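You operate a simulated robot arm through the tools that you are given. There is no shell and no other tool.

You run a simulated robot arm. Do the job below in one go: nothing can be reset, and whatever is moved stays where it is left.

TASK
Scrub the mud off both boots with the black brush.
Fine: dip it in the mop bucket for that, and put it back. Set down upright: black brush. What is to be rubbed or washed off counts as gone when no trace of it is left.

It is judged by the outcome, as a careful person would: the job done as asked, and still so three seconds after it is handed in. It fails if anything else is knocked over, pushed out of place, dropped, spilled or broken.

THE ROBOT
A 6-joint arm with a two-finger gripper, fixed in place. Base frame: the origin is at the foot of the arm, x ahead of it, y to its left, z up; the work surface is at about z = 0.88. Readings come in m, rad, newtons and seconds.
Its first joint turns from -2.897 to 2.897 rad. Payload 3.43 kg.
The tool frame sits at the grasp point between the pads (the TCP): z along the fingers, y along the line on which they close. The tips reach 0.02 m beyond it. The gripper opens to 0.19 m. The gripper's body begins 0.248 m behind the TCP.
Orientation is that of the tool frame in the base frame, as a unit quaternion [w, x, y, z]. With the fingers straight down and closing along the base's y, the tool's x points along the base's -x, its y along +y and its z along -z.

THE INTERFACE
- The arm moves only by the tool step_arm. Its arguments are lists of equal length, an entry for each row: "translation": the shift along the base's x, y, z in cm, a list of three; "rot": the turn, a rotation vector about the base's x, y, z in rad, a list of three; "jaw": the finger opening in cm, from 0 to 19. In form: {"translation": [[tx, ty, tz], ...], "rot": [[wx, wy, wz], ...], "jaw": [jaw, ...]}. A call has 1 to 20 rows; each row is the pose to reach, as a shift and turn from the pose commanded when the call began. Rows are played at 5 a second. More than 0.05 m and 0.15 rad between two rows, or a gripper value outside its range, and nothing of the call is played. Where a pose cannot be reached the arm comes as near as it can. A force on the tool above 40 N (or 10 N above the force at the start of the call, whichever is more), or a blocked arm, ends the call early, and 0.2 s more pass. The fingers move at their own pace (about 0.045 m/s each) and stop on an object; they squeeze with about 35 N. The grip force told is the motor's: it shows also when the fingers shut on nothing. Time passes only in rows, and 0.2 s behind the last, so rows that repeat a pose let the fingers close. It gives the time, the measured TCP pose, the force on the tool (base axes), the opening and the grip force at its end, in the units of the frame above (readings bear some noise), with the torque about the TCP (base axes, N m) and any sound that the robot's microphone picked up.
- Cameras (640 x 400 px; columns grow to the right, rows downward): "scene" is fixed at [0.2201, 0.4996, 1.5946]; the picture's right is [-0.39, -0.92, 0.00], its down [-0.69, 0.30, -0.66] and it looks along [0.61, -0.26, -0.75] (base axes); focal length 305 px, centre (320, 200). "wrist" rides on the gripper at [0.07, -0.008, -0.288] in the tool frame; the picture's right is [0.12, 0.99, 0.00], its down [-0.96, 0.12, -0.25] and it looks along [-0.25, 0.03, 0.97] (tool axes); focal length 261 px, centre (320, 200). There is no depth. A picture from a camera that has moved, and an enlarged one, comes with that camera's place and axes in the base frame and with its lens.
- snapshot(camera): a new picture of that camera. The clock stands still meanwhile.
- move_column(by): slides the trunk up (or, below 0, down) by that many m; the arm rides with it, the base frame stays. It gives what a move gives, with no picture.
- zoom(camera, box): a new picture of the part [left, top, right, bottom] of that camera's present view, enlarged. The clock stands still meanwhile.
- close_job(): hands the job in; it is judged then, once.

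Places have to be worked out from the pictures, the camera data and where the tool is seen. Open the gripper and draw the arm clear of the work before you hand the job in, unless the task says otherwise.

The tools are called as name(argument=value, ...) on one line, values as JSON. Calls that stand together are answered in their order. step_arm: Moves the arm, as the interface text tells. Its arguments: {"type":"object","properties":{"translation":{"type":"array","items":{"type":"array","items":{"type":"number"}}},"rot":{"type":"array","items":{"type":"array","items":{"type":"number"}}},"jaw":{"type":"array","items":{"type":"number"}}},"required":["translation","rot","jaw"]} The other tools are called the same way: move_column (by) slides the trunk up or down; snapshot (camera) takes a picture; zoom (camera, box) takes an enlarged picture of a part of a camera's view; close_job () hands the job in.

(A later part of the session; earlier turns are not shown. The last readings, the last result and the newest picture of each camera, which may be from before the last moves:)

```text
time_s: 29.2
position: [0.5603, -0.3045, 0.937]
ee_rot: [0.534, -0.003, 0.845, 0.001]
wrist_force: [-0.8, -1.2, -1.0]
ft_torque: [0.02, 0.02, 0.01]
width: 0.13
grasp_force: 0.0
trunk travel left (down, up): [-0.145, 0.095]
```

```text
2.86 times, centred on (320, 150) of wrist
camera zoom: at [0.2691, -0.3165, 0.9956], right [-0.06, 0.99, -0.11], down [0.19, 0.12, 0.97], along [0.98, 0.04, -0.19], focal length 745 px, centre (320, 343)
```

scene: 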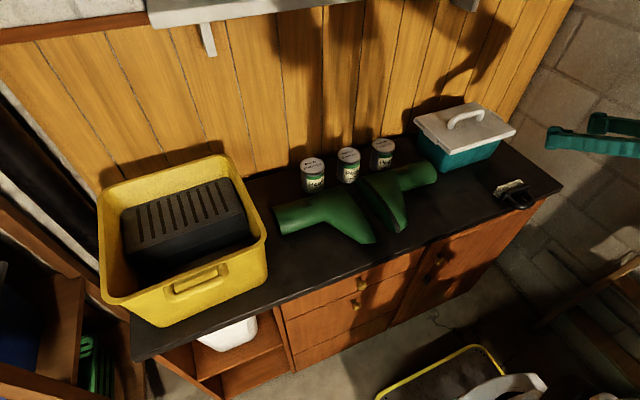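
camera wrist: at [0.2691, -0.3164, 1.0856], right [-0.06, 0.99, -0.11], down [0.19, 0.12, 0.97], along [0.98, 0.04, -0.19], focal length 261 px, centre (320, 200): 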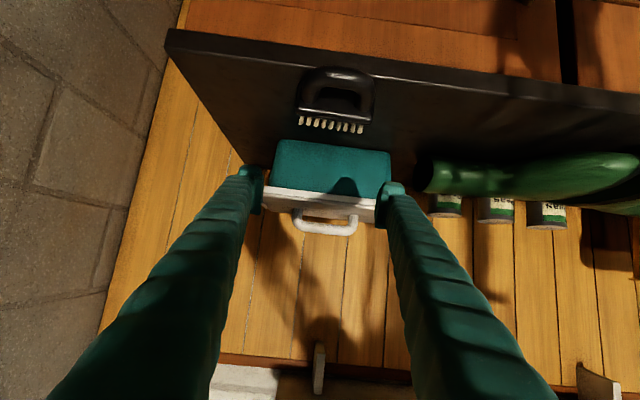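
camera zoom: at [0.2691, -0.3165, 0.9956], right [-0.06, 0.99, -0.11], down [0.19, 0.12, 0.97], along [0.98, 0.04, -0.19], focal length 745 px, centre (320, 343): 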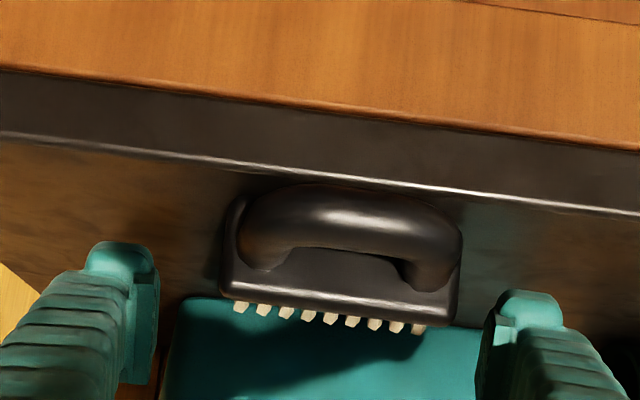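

This close view fixes the counter at z≈0.881, the block's upper edge at 0.924 and the handle plane at 0.903; the fingers straddle the block ends with about 2 cm to spare each side. I lower the last 2.4 cm and close on the block ends.

move_column(by=-0.023)

step_arm(translation=[[0, 0, 0], [0, 0, 0], [0, 0, 0], [0, 0, 0], [0, 0, 0]], rot=[[0, 0, 0], [0, 0, 0], [0, 0, 0], [0, 0, 0], [0, 0, 0]], jaw=[11, 9, 7, 6, 6])

zoom(camera="wrist", box=[220, 80, 420, 220])

zoom(camera="scene", box=[460, 130, 580, 230])

```text
time_s: 29.9
position: [0.5593, -0.3061, 0.914]
ee_rot: [0.535, -0.004, 0.845, 0.001]
wrist_force: [-0.3, 0.3, 0.2]
ft_torque: [0.0, 0.0, 0.0]
width: 0.13
grasp_force: 0.1
trunk travel left (down, up): [-0.122, 0.118]
```

```text
time_s: 31.1
position: [0.5595, -0.3051, 0.9128]
ee_rot: [0.534, -0.003, 0.846, 0.001]
wrist_force: [0.2, -0.5, 0.1]
ft_torque: [0.07, -0.04, 0.01]
width: 0.0989
grasp_force: 35.3
trunk travel left (down, up): [-0.122, 0.118]
```

```text
2.86 times, centred on (320, 150) of wrist
camera zoom: at [0.2691, -0.3165, 0.9726], right [-0.06, 0.99, -0.11], down [0.19, 0.12, 0.97], along [0.98, 0.04, -0.19], focal length 745 px, centre (320, 343)
```

zoom: 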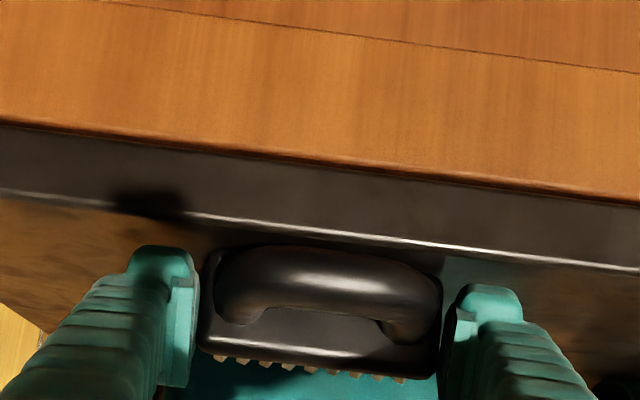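

```text
4.00 times, centred on (520, 180) of scene
camera zoom: at [0.2201, 0.4996, 1.5946], right [-0.39, -0.92, 0.0], down [-0.69, 0.3, -0.66], along [0.61, -0.26, -0.75], focal length 1219 px, centre (-480, 280)
```

zoom: 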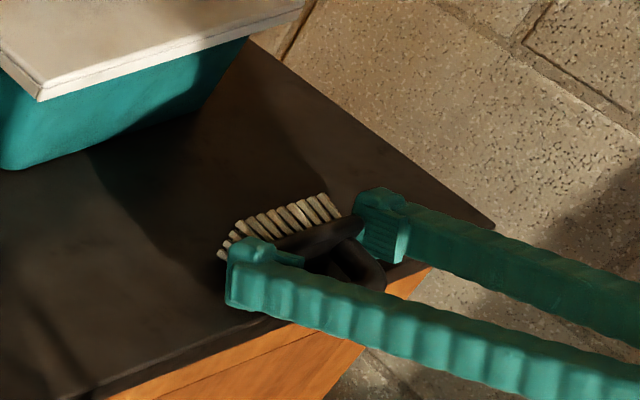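

The block is gripped (9.9 cm opening, 35 N). I lift slowly with the column by 3 cm and check that it holds.

move_column(by=0.03)

zoom(camera="wrist", box=[220, 80, 420, 220])

zoom(camera="scene", box=[460, 130, 580, 230])

```text
time_s: 31.9
position: [0.5596, -0.3061, 0.9443]
ee_rot: [0.534, -0.004, 0.846, 0.001]
wrist_force: [-0.4, -0.6, -1.8]
ft_torque: [0.01, 0.01, 0.01]
width: 0.0991
grasp_force: 35.6
trunk travel left (down, up): [-0.152, 0.088]
```

```text
2.86 times, centred on (320, 150) of wrist
camera zoom: at [0.2691, -0.3165, 1.0025], right [-0.06, 0.99, -0.11], down [0.19, 0.12, 0.97], along [0.98, 0.04, -0.19], focal length 745 px, centre (320, 343)
```

zoom: 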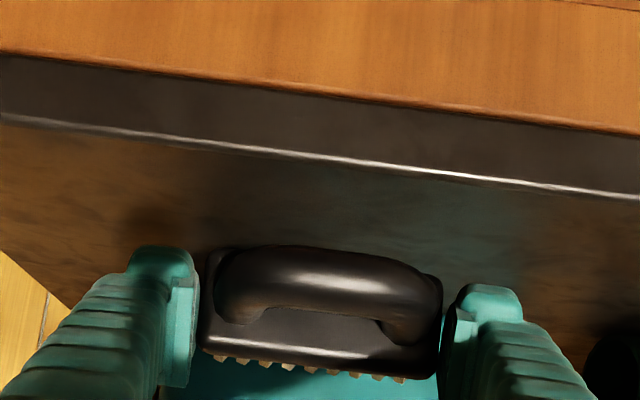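

```text
4.00 times, centred on (520, 180) of scene
camera zoom: at [0.2201, 0.4996, 1.5946], right [-0.39, -0.92, 0.0], down [-0.69, 0.3, -0.66], along [0.61, -0.26, -0.75], focal length 1219 px, centre (-480, 280)
```

zoom: 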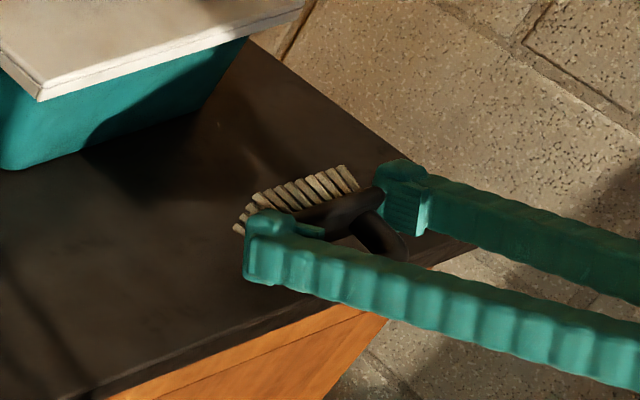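

It holds well and its weight shows (≈2 N). I now raise it and swing the tool about y by 90° so the handle comes up and the bristles point down.

step_arm(translation=[[0, 0, 3], [0, 0, 6], [0, 0, 9], [0.5, 0, 11], [1, 0, 11.6], [1.5, 0, 11.6], [2, 0, 11.6], [2.5, 0, 11.6], [3, 0, 11.6], [4, 0, 11.6], [5, 0, 11.6], [6, 0, 11.6], [7, 0, 11.6], [7, 0, 11.6], [7, 0, 11.6]], rot=[[0, 0, 0], [0, 0, 0], [0, 0.131, 0], [0, 0.262, 0], [0, 0.393, 0], [0, 0.524, 0], [0, 0.654, 0], [0, 0.785, 0], [0, 0.916, 0], [0, 1.047, 0], [0, 1.178, 0], [0, 1.309, 0], [0, 1.44, 0], [0, 1.571, 0], [0, 1.571, 0]], jaw=[6, 6, 6, 6, 6, 6, 6, 6, 6, 6, 6, 6, 6, 6, 6])

snapshot(camera="scene")

snapshot(camera="wrist")

```text
time_s: 35.1
position: [0.6296, -0.3048, 1.0583]
ee_rot: [-0.221, -0.003, 0.975, 0.003]
wrist_force: [0.8, -0.3, -1.4]
ft_torque: [0.07, 0.11, -0.03]
width: 0.099
grasp_force: 35.1
trunk travel left (down, up): [-0.152, 0.088]
```

```text
taken
```

scene: 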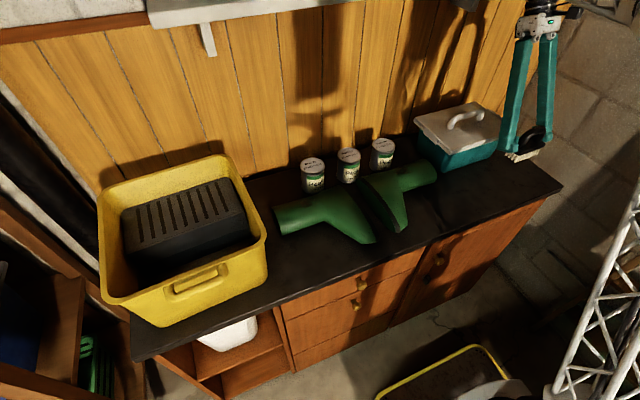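

```text
taken
camera wrist: at [0.6897, -0.3166, 1.3478], right [-0.11, 0.99, 0.06], down [0.97, 0.12, -0.19], along [-0.2, 0.04, -0.98], focal length 261 px, centre (320, 200)
```

wrist: 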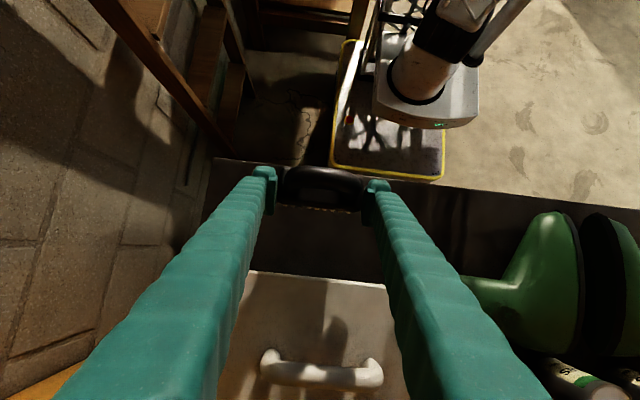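

The brush is now bristles-down in the grip. I zoom to see how level it is.

zoom(camera="scene", box=[484, 100, 574, 175])

zoom(camera="wrist", box=[250, 140, 400, 230])

```text
5.33 times, centred on (529, 138) of scene
camera zoom: at [0.2201, 0.4996, 1.5946], right [-0.39, -0.92, 0.0], down [-0.69, 0.3, -0.66], along [0.61, -0.26, -0.75], focal length 1625 px, centre (-795, 533)
```

zoom: 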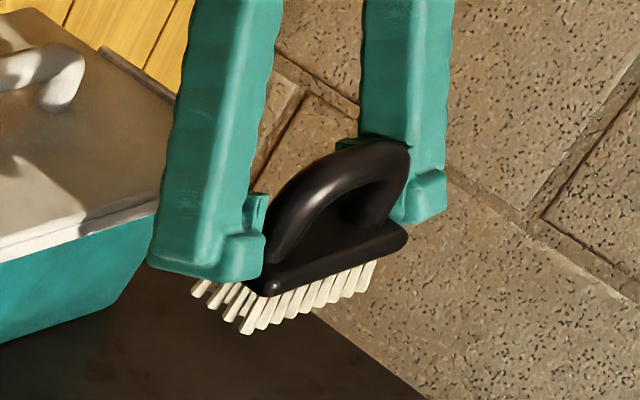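

```text
4.27 times, centred on (325, 185) of wrist
camera zoom: at [0.6897, -0.3166, 1.3478], right [-0.11, 0.99, 0.06], down [0.97, 0.12, -0.19], along [-0.2, 0.04, -0.98], focal length 1112 px, centre (299, 264)
```

zoom: 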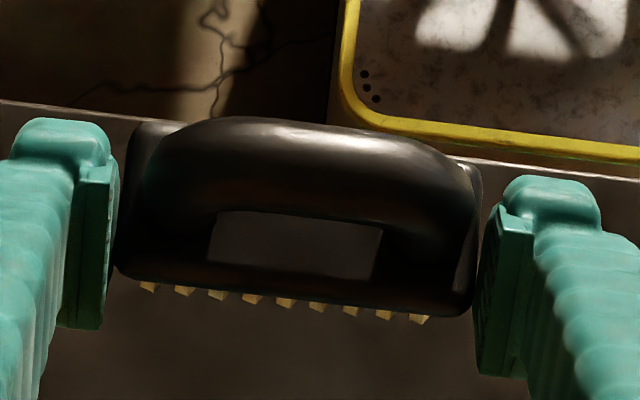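

It is level and firm. I set it down upright on its original spot, lowering to just above contact first.

step_arm(translation=[[0.1, 0.1, -4], [0.2, 0.2, -8], [0.2, 0.3, -11], [0.2, 0.3, -12.2], [0.2, 0.3, -12.7], [0.2, 0.3, -12.7]], rot=[[0, 0, 0], [0, 0, 0], [0, 0, 0], [0, 0, 0], [0, 0, 0], [0, 0, 0]], jaw=[6, 6, 6, 6, 6, 6])

zoom(camera="scene", box=[464, 130, 564, 210])

```text
time_s: 36.5
position: [0.6309, -0.302, 0.9329]
ee_rot: [-0.219, -0.002, 0.976, 0.003]
wrist_force: [-0.5, -0.5, -1.2]
ft_torque: [0.03, -0.01, 0.02]
width: 0.0985
grasp_force: 34.9
trunk travel left (down, up): [-0.152, 0.088]
```

```text
5.00 times, centred on (514, 170) of scene
camera zoom: at [0.2201, 0.4996, 1.5946], right [-0.39, -0.92, 0.0], down [-0.69, 0.3, -0.66], along [0.61, -0.26, -0.75], focal length 1523 px, centre (-650, 350)
```

zoom: 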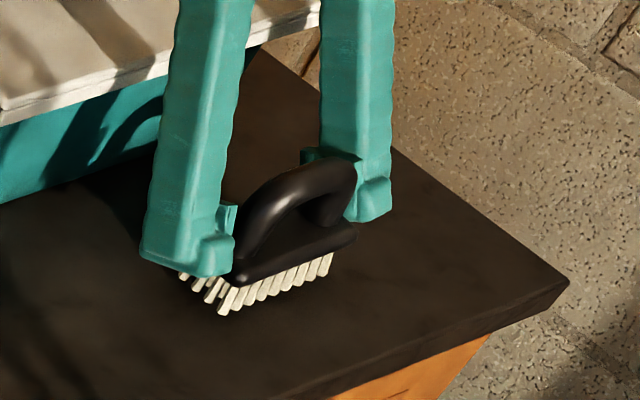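

Bristles look a few millimetres above the counter. I lower in small steps watching the force.

step_arm(translation=[[0, 0, -0.2], [0, 0, -0.4], [0, 0, -0.4]], rot=[[0, 0, 0], [0, 0, 0], [0, 0, 0]], jaw=[6, 6, 6])

step_arm(translation=[[0, 0, -0.1], [0, 0, -0.2], [0, 0, -0.2]], rot=[[0, 0, 0], [0, 0, 0], [0, 0, 0]], jaw=[6, 6, 6])

```text
time_s: 37.3
position: [0.6322, -0.3018, 0.9285]
ee_rot: [-0.22, -0.002, 0.976, 0.003]
wrist_force: [0.8, -0.1, -1.4]
ft_torque: [-0.01, 0.0, 0.0]
width: 0.0988
grasp_force: 35.7
trunk travel left (down, up): [-0.152, 0.088]
```

```text
time_s: 38.1
position: [0.6311, -0.3024, 0.9267]
ee_rot: [-0.22, -0.002, 0.976, 0.004]
wrist_force: [0.0, -0.2, -1.4]
ft_torque: [0.0, -0.02, -0.01]
width: 0.0991
grasp_force: 34.9
trunk travel left (down, up): [-0.152, 0.088]
```

Still hanging free (−1.4 N is the brush's weight). I continue down in 2 mm steps.

step_arm(translation=[[0, 0, -0.1], [0, 0, -0.2], [0, 0, -0.2]], rot=[[0, 0, 0], [0, 0, 0], [0, 0, 0]], jaw=[6, 6, 6])

step_arm(translation=[[0, 0, -0.1], [0, 0, -0.2], [0, 0, -0.2]], rot=[[0, 0, 0], [0, 0, 0], [0, 0, 0]], jaw=[6, 6, 6])

zoom(camera="scene", box=[464, 140, 544, 200])

```text
time_s: 38.9
position: [0.6312, -0.3026, 0.9245]
ee_rot: [-0.219, -0.002, 0.976, 0.003]
wrist_force: [-0.3, -0.2, -1.8]
ft_torque: [0.01, 0.02, 0.03]
width: 0.099
grasp_force: 34.8
trunk travel left (down, up): [-0.152, 0.088]
```

```text
time_s: 39.7
position: [0.632, -0.302, 0.9228]
ee_rot: [-0.22, -0.002, 0.976, 0.004]
wrist_force: [2.4, -1.5, 8.8]
ft_torque: [0.47, 0.01, -0.09]
width: 0.0992
grasp_force: 35.1
trunk travel left (down, up): [-0.152, 0.088]
```

```text
6.67 times, centred on (504, 170) of scene
camera zoom: at [0.2201, 0.4996, 1.5946], right [-0.39, -0.92, 0.0], down [-0.69, 0.3, -0.66], along [0.61, -0.26, -0.75], focal length 2031 px, centre (-907, 400)
```

zoom: 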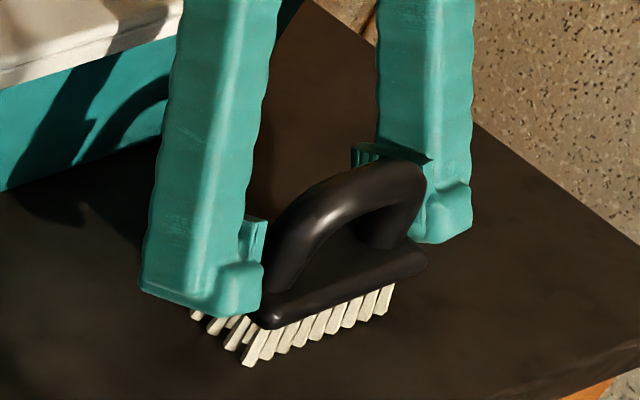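

Contact felt at TCP z≈0.923 (brush stands on its bristles). I release by opening to 13 cm.

step_arm(translation=[[0, 0, 0.1], [0, 0, 0.1], [0, 0, 0.1], [0, 0, 0.1]], rot=[[0, 0, 0], [0, 0, 0], [0, 0, 0], [0, 0, 0]], jaw=[10.2, 11, 12.5, 13])

zoom(camera="scene", box=[464, 140, 544, 200])

zoom(camera="wrist", box=[230, 120, 410, 230])

```text
time_s: 40.7
position: [0.6311, -0.3009, 0.9237]
ee_rot: [-0.219, -0.003, 0.976, 0.003]
wrist_force: [-0.1, -0.6, 1.0]
ft_torque: [-0.01, -0.01, 0.01]
width: 0.13
grasp_force: 0.0
trunk travel left (down, up): [-0.152, 0.088]
```

```text
6.67 times, centred on (504, 170) of scene
camera zoom: at [0.2201, 0.4996, 1.5946], right [-0.39, -0.92, 0.0], down [-0.69, 0.3, -0.66], along [0.61, -0.26, -0.75], focal length 2031 px, centre (-907, 400)
```

zoom: 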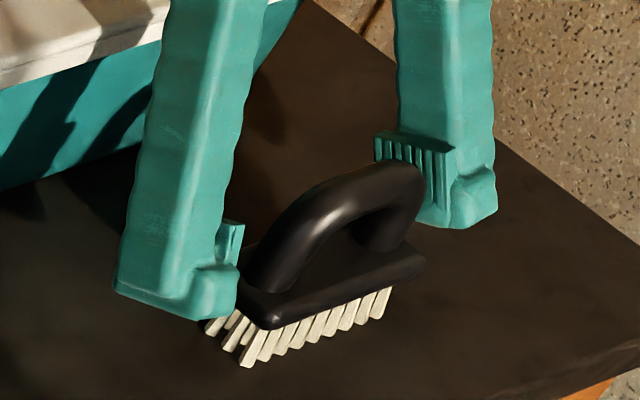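

```text
3.56 times, centred on (320, 175) of wrist
camera zoom: at [0.6911, -0.3133, 1.2123], right [-0.11, 0.99, 0.06], down [0.97, 0.12, -0.19], along [-0.19, 0.04, -0.98], focal length 927 px, centre (320, 289)
```

zoom: 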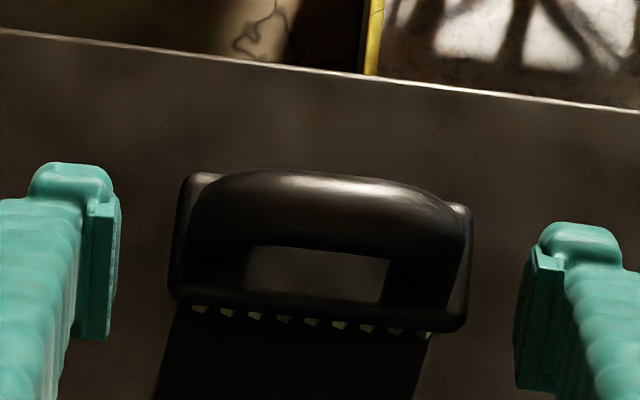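

The brush stands upright, free of the fingers. I rise 12 cm and bring the tool back to vertical for a proper grasp.

step_arm(translation=[[0, 0, 3], [0, 0, 7], [-0.2, 0, 11], [-0.5, 0, 12], [-0.8, 0, 12], [-1, 0, 12], [-1, 0, 12]], rot=[[0, 0, 0], [0, 0, 0], [0, -0.111, 0], [0, -0.222, 0], [0, -0.333, 0], [0, -0.444, 0], [0, -0.444, 0]], jaw=[13, 13, 13, 13, 13, 13, 13])

zoom(camera="wrist", box=[230, 120, 410, 230])

snapshot(camera="scene")

```text
time_s: 42.3
position: [0.6208, -0.3026, 1.0437]
ee_rot: [0.001, -0.002, 1.0, 0.003]
wrist_force: [1.0, 0.0, 0.1]
ft_torque: [0.02, -0.01, 0.0]
width: 0.1299
grasp_force: 0.1
trunk travel left (down, up): [-0.152, 0.088]
```

```text
3.56 times, centred on (320, 175) of wrist
camera zoom: at [0.5502, -0.313, 1.3309], right [-0.12, 0.99, 0.01], down [0.96, 0.12, 0.25], along [0.25, 0.04, -0.97], focal length 927 px, centre (320, 289)
```

zoom: 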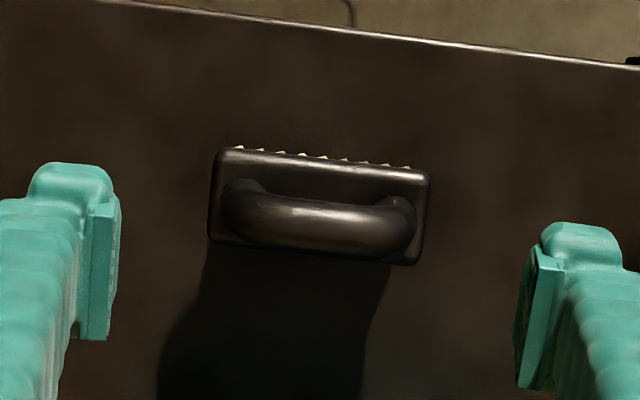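

```text
taken
```

scene: 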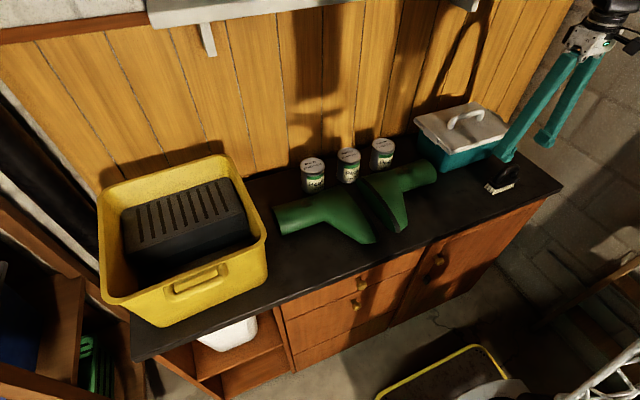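

The brush's block is centred at about (0.618, -0.301), aligned with the gripper. I descend with the fingers on either end of the block and close.

step_arm(translation=[[-0.1, 0.1, -4], [-0.25, 0.1, -8], [-0.25, 0.1, -11], [-0.25, 0.1, -12.3], [-0.25, 0.1, -12.3]], rot=[[0, 0, 0], [0, 0, 0], [0, 0, 0], [0, 0, 0], [0, 0, 0]], jaw=[13, 13, 13, 13, 13])

step_arm(translation=[[0, 0, 0], [0, 0, 0], [0, 0, 0], [0, 0, 0], [0, 0, 0]], rot=[[0, 0, 0], [0, 0, 0], [0, 0, 0], [0, 0, 0], [0, 0, 0]], jaw=[11.5, 10, 8, 6, 6])

zoom(camera="wrist", box=[230, 120, 410, 230])

zoom(camera="scene", box=[464, 140, 544, 200])

```text
time_s: 43.5
position: [0.618, -0.3005, 0.9197]
ee_rot: [-0.001, -0.003, 1.0, 0.003]
wrist_force: [0.6, 0.0, -0.5]
ft_torque: [0.06, -0.03, 0.0]
width: 0.1299
grasp_force: 0.1
trunk travel left (down, up): [-0.152, 0.088]
```

```text
time_s: 44.7
position: [0.6189, -0.3011, 0.9201]
ee_rot: [0.0, -0.003, 1.0, 0.003]
wrist_force: [-0.5, -0.3, 1.4]
ft_torque: [0.0, -0.03, 0.01]
width: 0.0988
grasp_force: 34.3
trunk travel left (down, up): [-0.152, 0.088]
```

```text
3.56 times, centred on (320, 175) of wrist
camera zoom: at [0.548, -0.3124, 1.2074], right [-0.12, 0.99, 0.01], down [0.96, 0.12, 0.25], along [0.25, 0.04, -0.97], focal length 927 px, centre (320, 289)
```

zoom: 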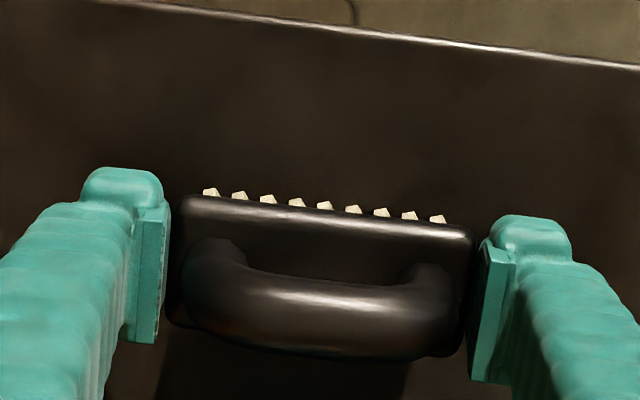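

```text
6.67 times, centred on (504, 170) of scene
camera zoom: at [0.2201, 0.4996, 1.5946], right [-0.39, -0.92, 0.0], down [-0.69, 0.3, -0.66], along [0.61, -0.26, -0.75], focal length 2031 px, centre (-907, 400)
```

zoom: 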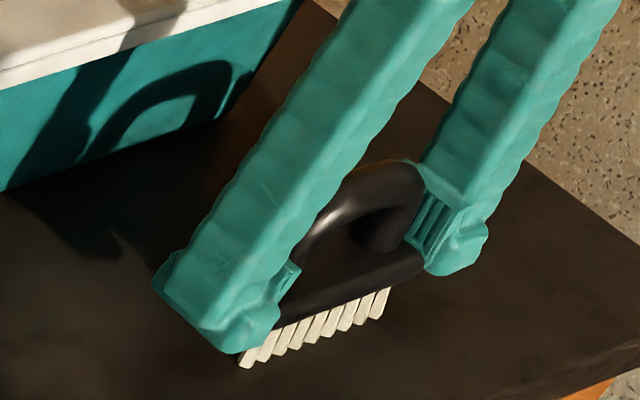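

Gripped square at the block ends (9.9 cm, 34 N), TCP at z=0.920 with the bristles on the counter — that is my put-back reference. I lift 3 cm slowly and check.

step_arm(translation=[[0, 0, 0.5], [0, 0, 1.2], [0, 0, 2], [0, 0, 3], [0, 0, 3]], rot=[[0, 0, 0], [0, 0, 0], [0, 0, 0], [0, 0, 0], [0, 0, 0]], jaw=[6, 6, 6, 6, 6])

zoom(camera="scene", box=[464, 120, 544, 200])

```text
time_s: 45.9
position: [0.6196, -0.2994, 0.9509]
ee_rot: [0.001, -0.003, 1.0, 0.003]
wrist_force: [-0.7, -0.2, -1.0]
ft_torque: [0.02, 0.02, 0.0]
width: 0.0989
grasp_force: 35.1
trunk travel left (down, up): [-0.152, 0.088]
```

```text
5.00 times, centred on (504, 160) of scene
camera zoom: at [0.2201, 0.4996, 1.5946], right [-0.39, -0.92, 0.0], down [-0.69, 0.3, -0.66], along [0.61, -0.26, -0.75], focal length 1523 px, centre (-600, 400)
```

zoom: 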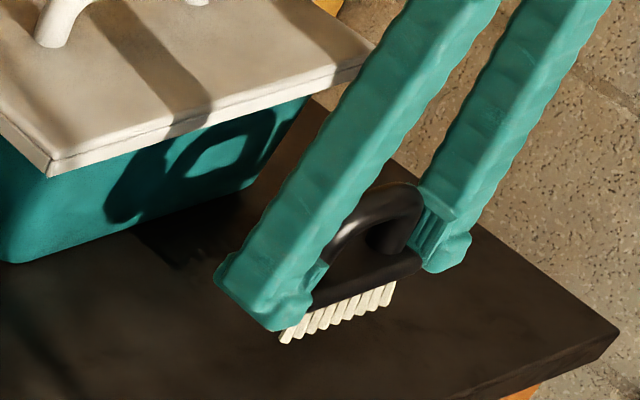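

It holds securely. I raise the column 8.5 cm for reach, then lift further and carry the brush across toward the bucket at a safe height.

move_column(by=0.085)

step_arm(translation=[[0, 0, 4], [0, 0, 8], [0, 2, 12], [0.5, 5, 14], [1, 9, 14.5], [1, 13, 14.5], [1, 17, 14.5], [1, 21, 14.5], [1, 25, 14.5], [1, 29, 14.5], [1, 33, 14.5], [1, 37, 14.5], [1.5, 41, 14.5], [2, 45, 14.5], [2.5, 49, 14.5], [3, 53, 14.5], [3.5, 57, 14.5], [4, 61, 14.5], [4, 65, 14.5], [4, 69, 14.5]], rot=[[0, 0, 0], [0, 0, 0], [0, 0, 0], [0, 0, 0], [0, 0, 0], [0, 0, 0], [0, 0, 0], [0, 0, 0], [0, 0, 0], [0, 0, 0], [0, 0, 0], [0, 0, 0], [0, 0, 0], [0, 0, 0], [0, 0, 0], [0, 0, 0], [0, 0, 0], [0, 0, 0], [0, 0, 0], [0, 0, 0]], jaw=[6, 6, 6, 6, 6, 6, 6, 6, 6, 6, 6, 6, 6, 6, 6, 6, 6, 6, 6, 6])

snapshot(camera="scene")

snapshot(camera="wrist")

```text
time_s: 47.1
position: [0.619, -0.3006, 1.0357]
ee_rot: [0.001, -0.003, 1.0, 0.004]
wrist_force: [0.5, -0.3, -1.4]
ft_torque: [0.01, -0.02, 0.01]
width: 0.0988
grasp_force: 34.8
trunk travel left (down, up): [-0.237, 0.003]
```

```text
time_s: 51.3
position: [0.6593, 0.3887, 1.1801]
ee_rot: [0.0, -0.003, 1.0, 0.003]
wrist_force: [-0.5, 0.0, -0.9]
ft_torque: [0.13, -0.01, 0.01]
width: 0.0988
grasp_force: 34.6
trunk travel left (down, up): [-0.237, 0.003]
```

```text
taken
```

scene: 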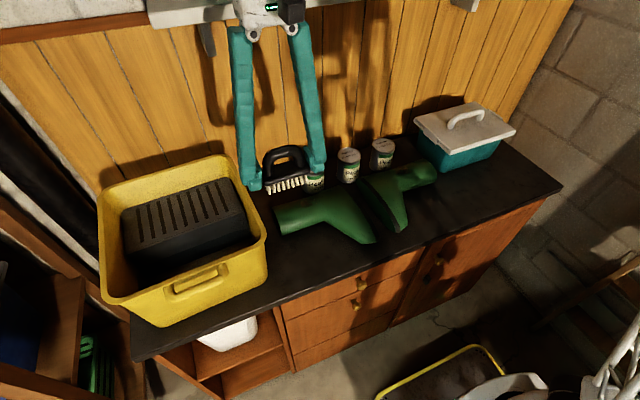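

```text
taken
camera wrist: at [0.5886, 0.3775, 1.467], right [-0.12, 0.99, 0.01], down [0.96, 0.12, 0.25], along [0.25, 0.04, -0.97], focal length 261 px, centre (320, 200)
```

wrist: 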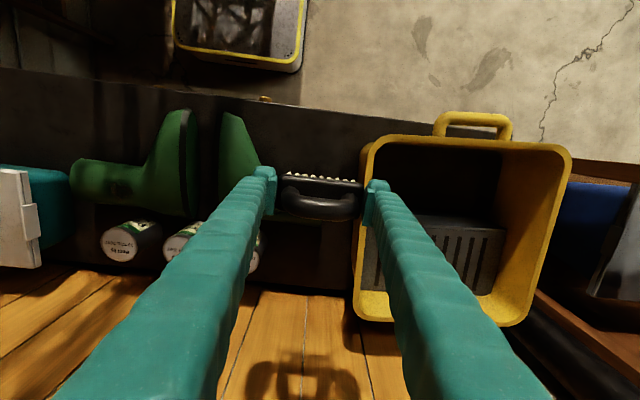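

From two views the bucket's near-right rim corner is at (0.592, 0.454, 1.065). I carry the brush over the open near part of the bucket, aiming at (0.675, 0.585), still high.

step_arm(translation=[[0.3, 4, 0], [0.6, 8, 0], [0.9, 12, 0], [1.2, 16, 0], [1.6, 19.6, 0], [1.6, 19.6, 0]], rot=[[0, 0, 0], [0, 0, 0], [0, 0, 0], [0, 0, 0], [0, 0, 0], [0, 0, 0]], jaw=[6, 6, 6, 6, 6, 6])

snapshot(camera="scene")

snapshot(camera="wrist")

```text
time_s: 52.7
position: [0.6749, 0.5857, 1.1805]
ee_rot: [0.0, -0.003, 1.0, 0.002]
wrist_force: [0.4, 0.2, -2.4]
ft_torque: [-0.05, 0.04, -0.03]
width: 0.0985
grasp_force: 34.9
trunk travel left (down, up): [-0.237, 0.003]
```

```text
taken
```

scene: 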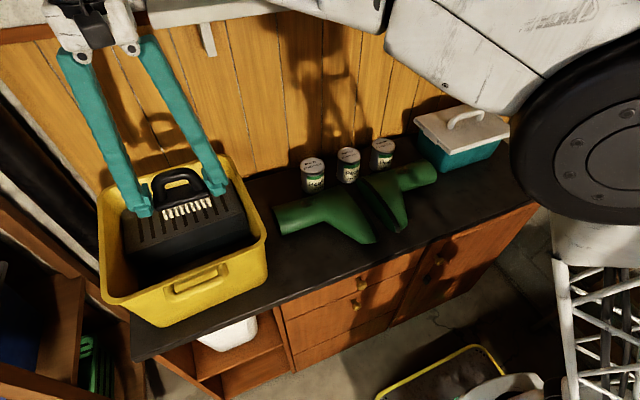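

```text
taken
camera wrist: at [0.6039, 0.5751, 1.4669], right [-0.12, 0.99, 0.01], down [0.96, 0.12, 0.25], along [0.24, 0.04, -0.97], focal length 261 px, centre (320, 200)
```

wrist: 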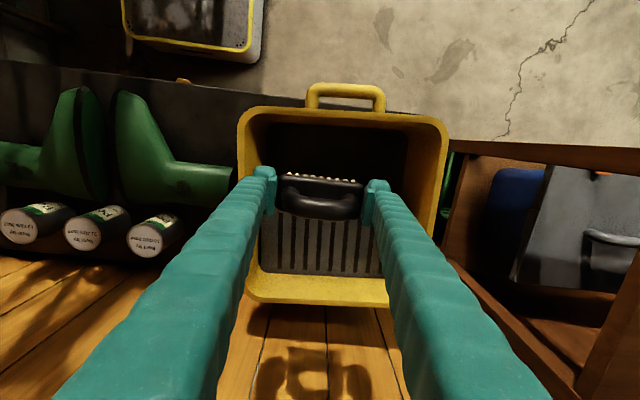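

I zoom both views to check where the brush will come down relative to the wringer and the front wall.

zoom(camera="wrist", box=[230, 80, 460, 310])

zoom(camera="scene", box=[90, 140, 280, 330])

```text
1.74 times, centred on (345, 195) of wrist
camera zoom: at [0.6039, 0.5751, 1.4669], right [-0.12, 0.99, 0.01], down [0.96, 0.12, 0.25], along [0.24, 0.04, -0.97], focal length 453 px, centre (276, 209)
```

zoom: 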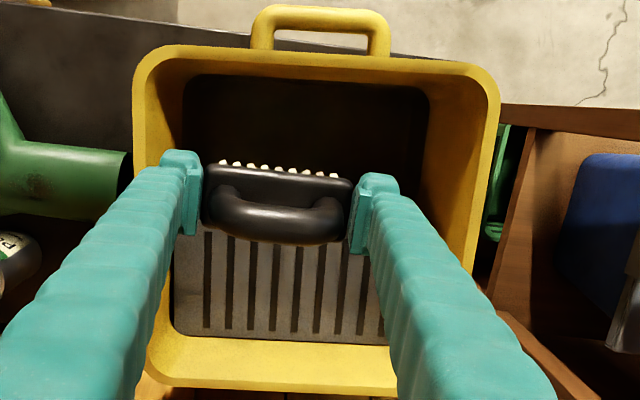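

```text
2.11 times, centred on (185, 235) of scene
camera zoom: at [0.2201, 0.4996, 1.5946], right [-0.39, -0.92, 0.0], down [-0.69, 0.3, -0.66], along [0.61, -0.26, -0.75], focal length 641 px, centre (604, 126)
```

zoom: 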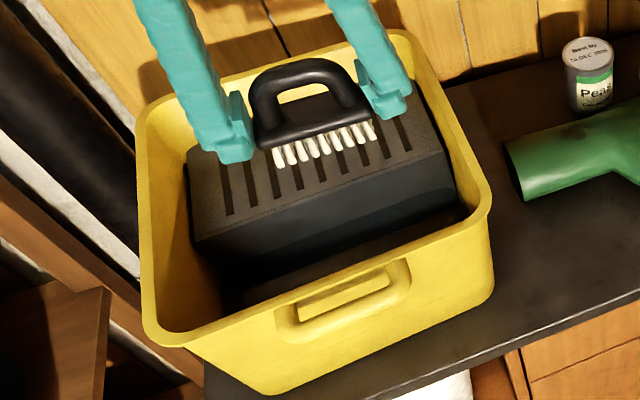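

The brush sits over the open part: clear of the wringer (x≈0.735) and front wall (x≈0.59). I lower it gradually, first to bristle height ≈0.99.

step_arm(translation=[[-0.3, 0, -3], [-0.7, 0, -6], [-0.7, 0, -9], [-0.7, 0, -12], [-0.7, 0, -15], [-0.7, 0, -15]], rot=[[0, 0, 0], [0, 0, 0], [0, 0, 0], [0, 0, 0], [0, 0, 0], [0, 0, 0]], jaw=[6, 6, 6, 6, 6, 6])

zoom(camera="scene", box=[90, 140, 280, 330])

zoom(camera="wrist", box=[230, 60, 460, 290])

```text
time_s: 54.1
position: [0.6672, 0.5853, 1.0309]
ee_rot: [0.0, -0.002, 1.0, 0.002]
wrist_force: [-0.1, 0.5, -2.0]
ft_torque: [0.0, 0.02, 0.01]
width: 0.0987
grasp_force: 34.8
trunk travel left (down, up): [-0.237, 0.003]
```

```text
2.11 times, centred on (185, 235) of scene
camera zoom: at [0.2201, 0.4996, 1.5946], right [-0.39, -0.92, 0.0], down [-0.69, 0.3, -0.66], along [0.61, -0.26, -0.75], focal length 641 px, centre (604, 126)
```

zoom: 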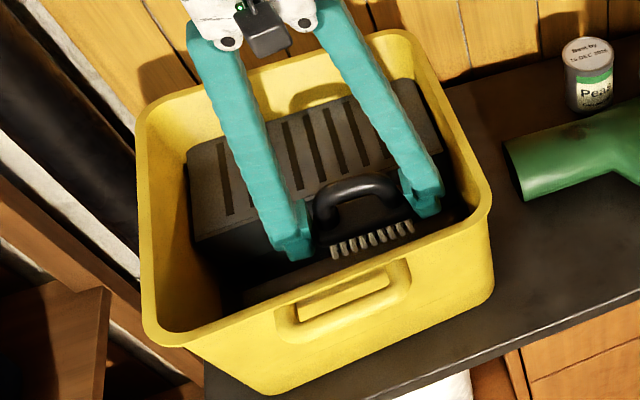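

```text
1.74 times, centred on (345, 175) of wrist
camera zoom: at [0.5963, 0.574, 1.3166], right [-0.12, 0.99, 0.01], down [0.96, 0.12, 0.25], along [0.25, 0.04, -0.97], focal length 453 px, centre (276, 244)
```

zoom: 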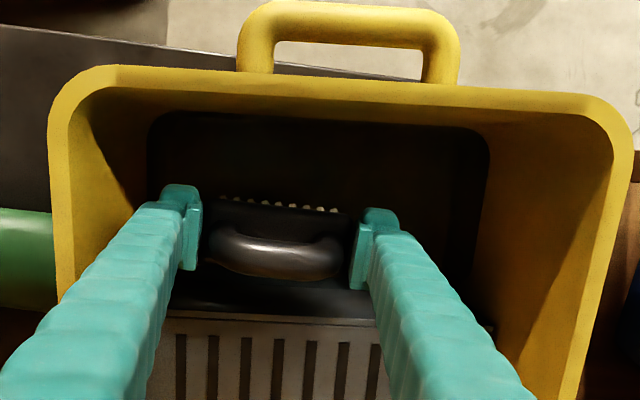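

The dark surface (water) triangulates to z≈0.915, with the brush centred well between front wall and wringer. I lower in steps and watch the force.

step_arm(translation=[[0, 0, -2], [0, 0, -4], [0, 0, -5.5], [0, 0, -7], [0, 0, -7]], rot=[[0, 0, 0], [0, 0, 0], [0, 0, 0], [0, 0, 0], [0, 0, 0]], jaw=[6, 6, 6, 6, 6])

zoom(camera="wrist", box=[230, 60, 460, 290])

zoom(camera="scene", box=[130, 190, 270, 290])

```text
time_s: 55.3
position: [0.6675, 0.5849, 0.9592]
ee_rot: [0.0, -0.003, 1.0, 0.003]
wrist_force: [0.2, 0.3, -1.3]
ft_torque: [0.02, 0.0, 0.03]
width: 0.0988
grasp_force: 35.2
trunk travel left (down, up): [-0.237, 0.003]
```

```text
1.74 times, centred on (345, 175) of wrist
camera zoom: at [0.5961, 0.5741, 1.2467], right [-0.12, 0.99, 0.01], down [0.96, 0.12, 0.25], along [0.25, 0.04, -0.97], focal length 453 px, centre (276, 244)
```

zoom: 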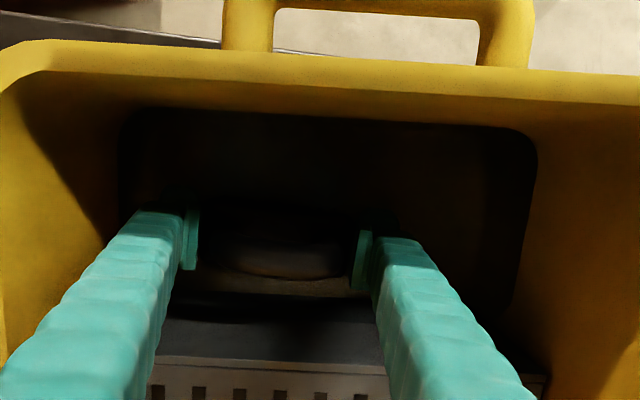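

```text
4.00 times, centred on (200, 240) of scene
camera zoom: at [0.2201, 0.4996, 1.5946], right [-0.39, -0.92, 0.0], down [-0.69, 0.3, -0.66], along [0.61, -0.26, -0.75], focal length 1219 px, centre (800, 40)
```

zoom: 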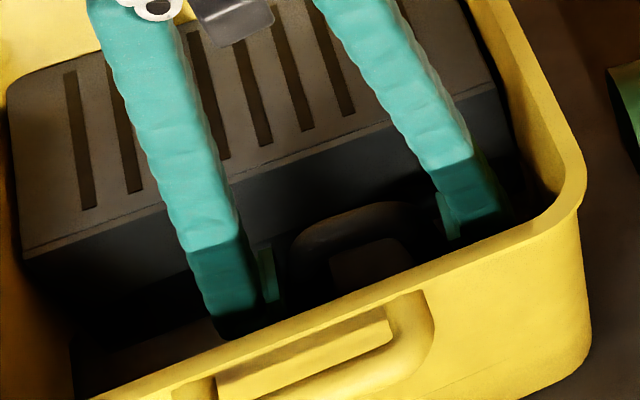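

The fingertips and brush seem to be below the murky water surface already. I zoom in to confirm.

zoom(camera="wrist", box=[270, 110, 400, 210])

zoom(camera="scene", box=[170, 220, 260, 280])

```text
4.00 times, centred on (335, 160) of wrist
camera zoom: at [0.5961, 0.5741, 1.2467], right [-0.12, 0.99, 0.01], down [0.96, 0.12, 0.25], along [0.25, 0.04, -0.97], focal length 1043 px, centre (260, 360)
```

zoom: 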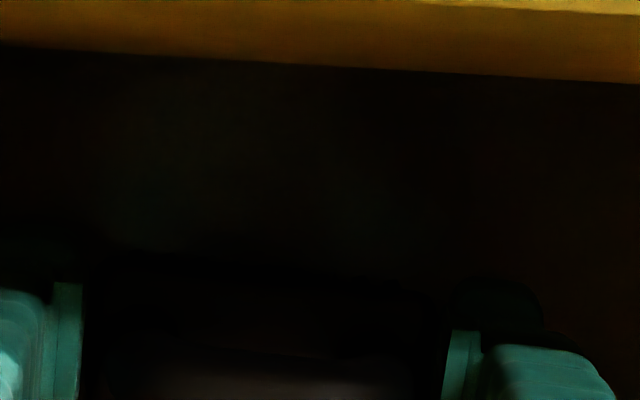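

```text
6.67 times, centred on (215, 250) of scene
camera zoom: at [0.2201, 0.4996, 1.5946], right [-0.39, -0.92, 0.0], down [-0.69, 0.3, -0.66], along [0.61, -0.26, -0.75], focal length 2031 px, centre (1020, -133)
```

zoom: 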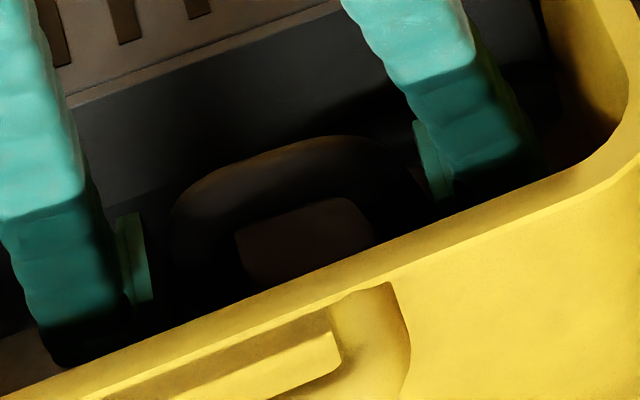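

Shadow makes it hard to tell, so I go a bit lower in small steps, watching for contact with the floor of the bucket.

step_arm(translation=[[0, 0, -0.5], [0, 0, -1], [0, 0, -1]], rot=[[0, 0, 0], [0, 0, 0], [0, 0, 0]], jaw=[6, 6, 6])

step_arm(translation=[[0, 0, -0.4], [0, 0, -0.8], [0, 0, -0.8]], rot=[[0, 0, 0], [0, 0, 0], [0, 0, 0]], jaw=[6, 6, 6])

zoom(camera="wrist", box=[230, 60, 460, 290])

zoom(camera="scene", box=[130, 190, 270, 290])

```text
time_s: 56.1
position: [0.6665, 0.585, 0.9502]
ee_rot: [0.0, -0.002, 1.0, 0.003]
wrist_force: [-0.2, 0.4, -2.7]
ft_torque: [0.02, 0.01, -0.01]
width: 0.0989
grasp_force: 34.7
trunk travel left (down, up): [-0.237, 0.003]
```

```text
time_s: 56.9
position: [0.6669, 0.5855, 0.9432]
ee_rot: [0.0, -0.002, 1.0, 0.003]
wrist_force: [0.3, -0.2, -1.0]
ft_torque: [-0.02, 0.02, -0.04]
width: 0.0987
grasp_force: 34.9
trunk travel left (down, up): [-0.237, 0.003]
```

```text
1.74 times, centred on (345, 175) of wrist
camera zoom: at [0.5966, 0.5737, 1.2293], right [-0.12, 0.99, 0.01], down [0.96, 0.12, 0.25], along [0.25, 0.04, -0.97], focal length 453 px, centre (276, 244)
```

zoom: 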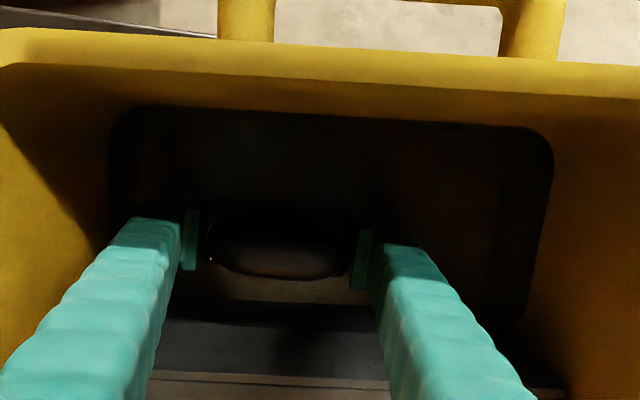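

```text
4.00 times, centred on (200, 240) of scene
camera zoom: at [0.2201, 0.4996, 1.5946], right [-0.39, -0.92, 0.0], down [-0.69, 0.3, -0.66], along [0.61, -0.26, -0.75], focal length 1219 px, centre (800, 40)
```

zoom: 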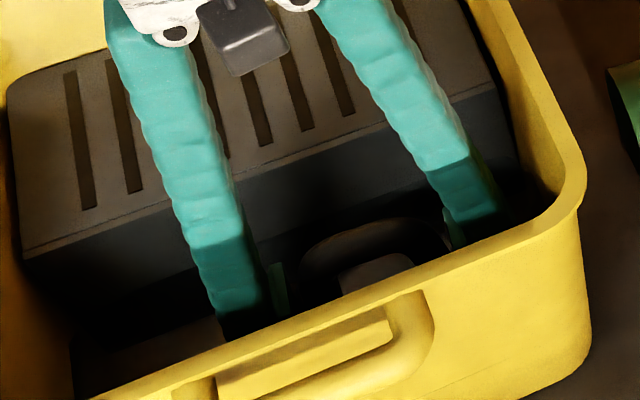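

No contact yet with bristle ends at ≈0.905; the block has vanished in the dark water. I go 6 mm lower, swish slightly, then lift out to see if the bristles are wet.

step_arm(translation=[[0, 0, -0.3], [0, 0, -0.6], [0, 0.8, -0.6], [0, 0, -0.6], [0, -0.8, -0.6], [0, 0, -0.6], [0, 0, -0.6], [0, 0, -0.6]], rot=[[0, 0, 0], [0, 0, 0], [0, 0, 0], [0, 0, 0], [0, 0, 0], [0, 0, 0], [0, 0, 0], [0, 0, 0]], jaw=[6, 6, 6, 6, 6, 6, 6, 6])

step_arm(translation=[[0, 0, 2], [0, 0, 5], [0, 0, 8], [0, 0, 11], [0, 0, 14], [0, 0, 17], [0, 0, 20], [0, 0, 23], [0, 0, 23]], rot=[[0, 0, 0], [0, 0, 0], [0, 0, 0], [0, 0, 0], [0, 0, 0], [0, 0, 0], [0, 0, 0], [0, 0, 0], [0, 0, 0]], jaw=[6, 6, 6, 6, 6, 6, 6, 6, 6])

zoom(camera="scene", box=[130, 150, 250, 230])

zoom(camera="wrist", box=[250, 140, 400, 240])

```text
time_s: 58.7
position: [0.6676, 0.5855, 0.9368]
ee_rot: [0.0, -0.002, 1.0, 0.002]
wrist_force: [0.0, 1.1, -1.3]
ft_torque: [0.01, -0.01, -0.04]
width: 0.0988
grasp_force: 34.8
trunk travel left (down, up): [-0.237, 0.003]
```

```text
time_s: 60.7
position: [0.6688, 0.5859, 1.1676]
ee_rot: [0.0, -0.002, 1.0, 0.003]
wrist_force: [0.7, 0.5, -1.0]
ft_torque: [-0.01, 0.0, 0.02]
width: 0.0987
grasp_force: 35.1
trunk travel left (down, up): [-0.237, 0.003]
```

```text
5.00 times, centred on (190, 190) of scene
camera zoom: at [0.2201, 0.4996, 1.5946], right [-0.39, -0.92, 0.0], down [-0.69, 0.3, -0.66], along [0.61, -0.26, -0.75], focal length 1523 px, centre (970, 250)
```

zoom: 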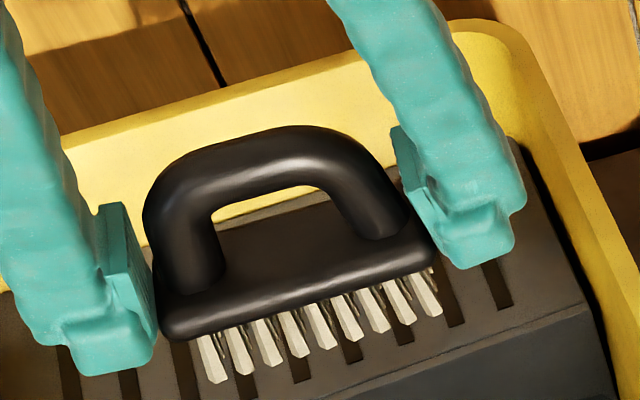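

```text
4.00 times, centred on (325, 190) of wrist
camera zoom: at [0.5967, 0.5742, 1.454], right [-0.12, 0.99, 0.01], down [0.96, 0.12, 0.25], along [0.25, 0.04, -0.97], focal length 1043 px, centre (300, 240)
```

zoom: 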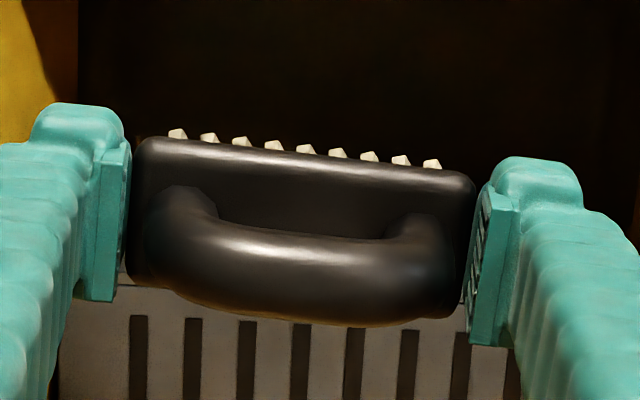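

The water surface, judged from several views, is at about z≈0.925, so the bristles (down to ≈0.90) were fully immersed. The left boot's mud triangulates to about (0.743, 0.311, 0.956); I carry the brush above it and stop ~3.5 cm over the surface.

step_arm(translation=[[0, -4, 0], [0, -8, 0], [0, -12, 0], [1, -16, 0], [3, -20, 0], [5, -24, -1], [7.3, -27.5, -4], [7.3, -27.5, -8], [7.3, -27.5, -11], [7.3, -27.5, -13.8], [7.3, -27.5, -13.8]], rot=[[0, 0, 0], [0, 0, 0], [0, 0, 0], [0, 0, 0], [0, 0, 0], [0, 0, 0], [0, 0, 0], [0, 0, 0], [0, 0, 0], [0, 0, 0], [0, 0, 0]], jaw=[6, 6, 6, 6, 6, 6, 6, 6, 6, 6, 6])

snapshot(camera="scene")

zoom(camera="scene", box=[250, 150, 390, 250])

zoom(camera="wrist", box=[220, 110, 420, 250])

```text
refused: row 7 steps farther than a row can; nothing moved
```

```text
taken
```

scene: 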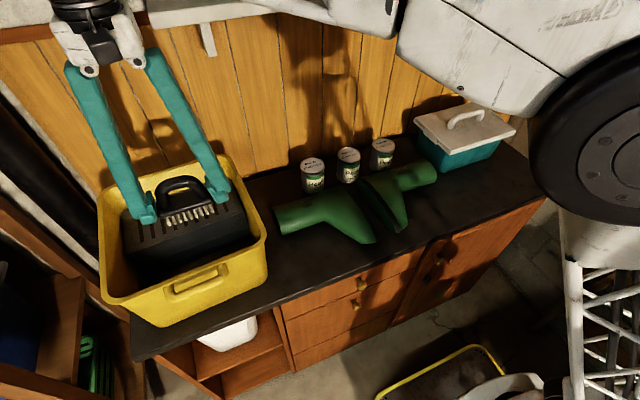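

```text
4.00 times, centred on (320, 200) of scene
camera zoom: at [0.2201, 0.4996, 1.5946], right [-0.39, -0.92, 0.0], down [-0.69, 0.3, -0.66], along [0.61, -0.26, -0.75], focal length 1219 px, centre (320, 200)
```

zoom: 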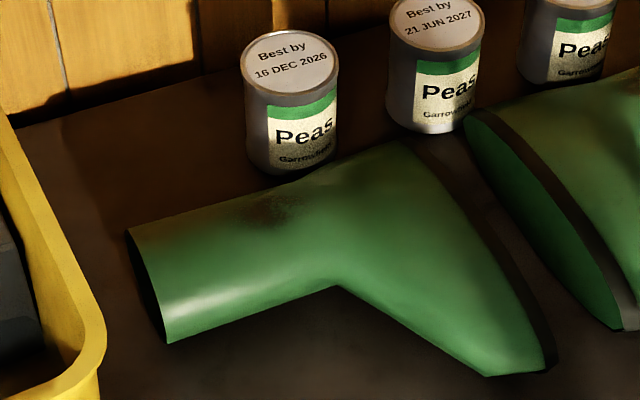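

```text
2.86 times, centred on (320, 180) of wrist
camera zoom: at [0.5967, 0.5742, 1.454], right [-0.12, 0.99, 0.01], down [0.96, 0.12, 0.25], along [0.25, 0.04, -0.97], focal length 745 px, centre (320, 257)
```

zoom: 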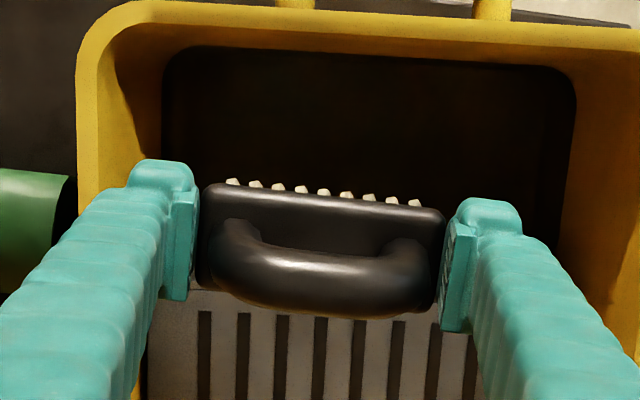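

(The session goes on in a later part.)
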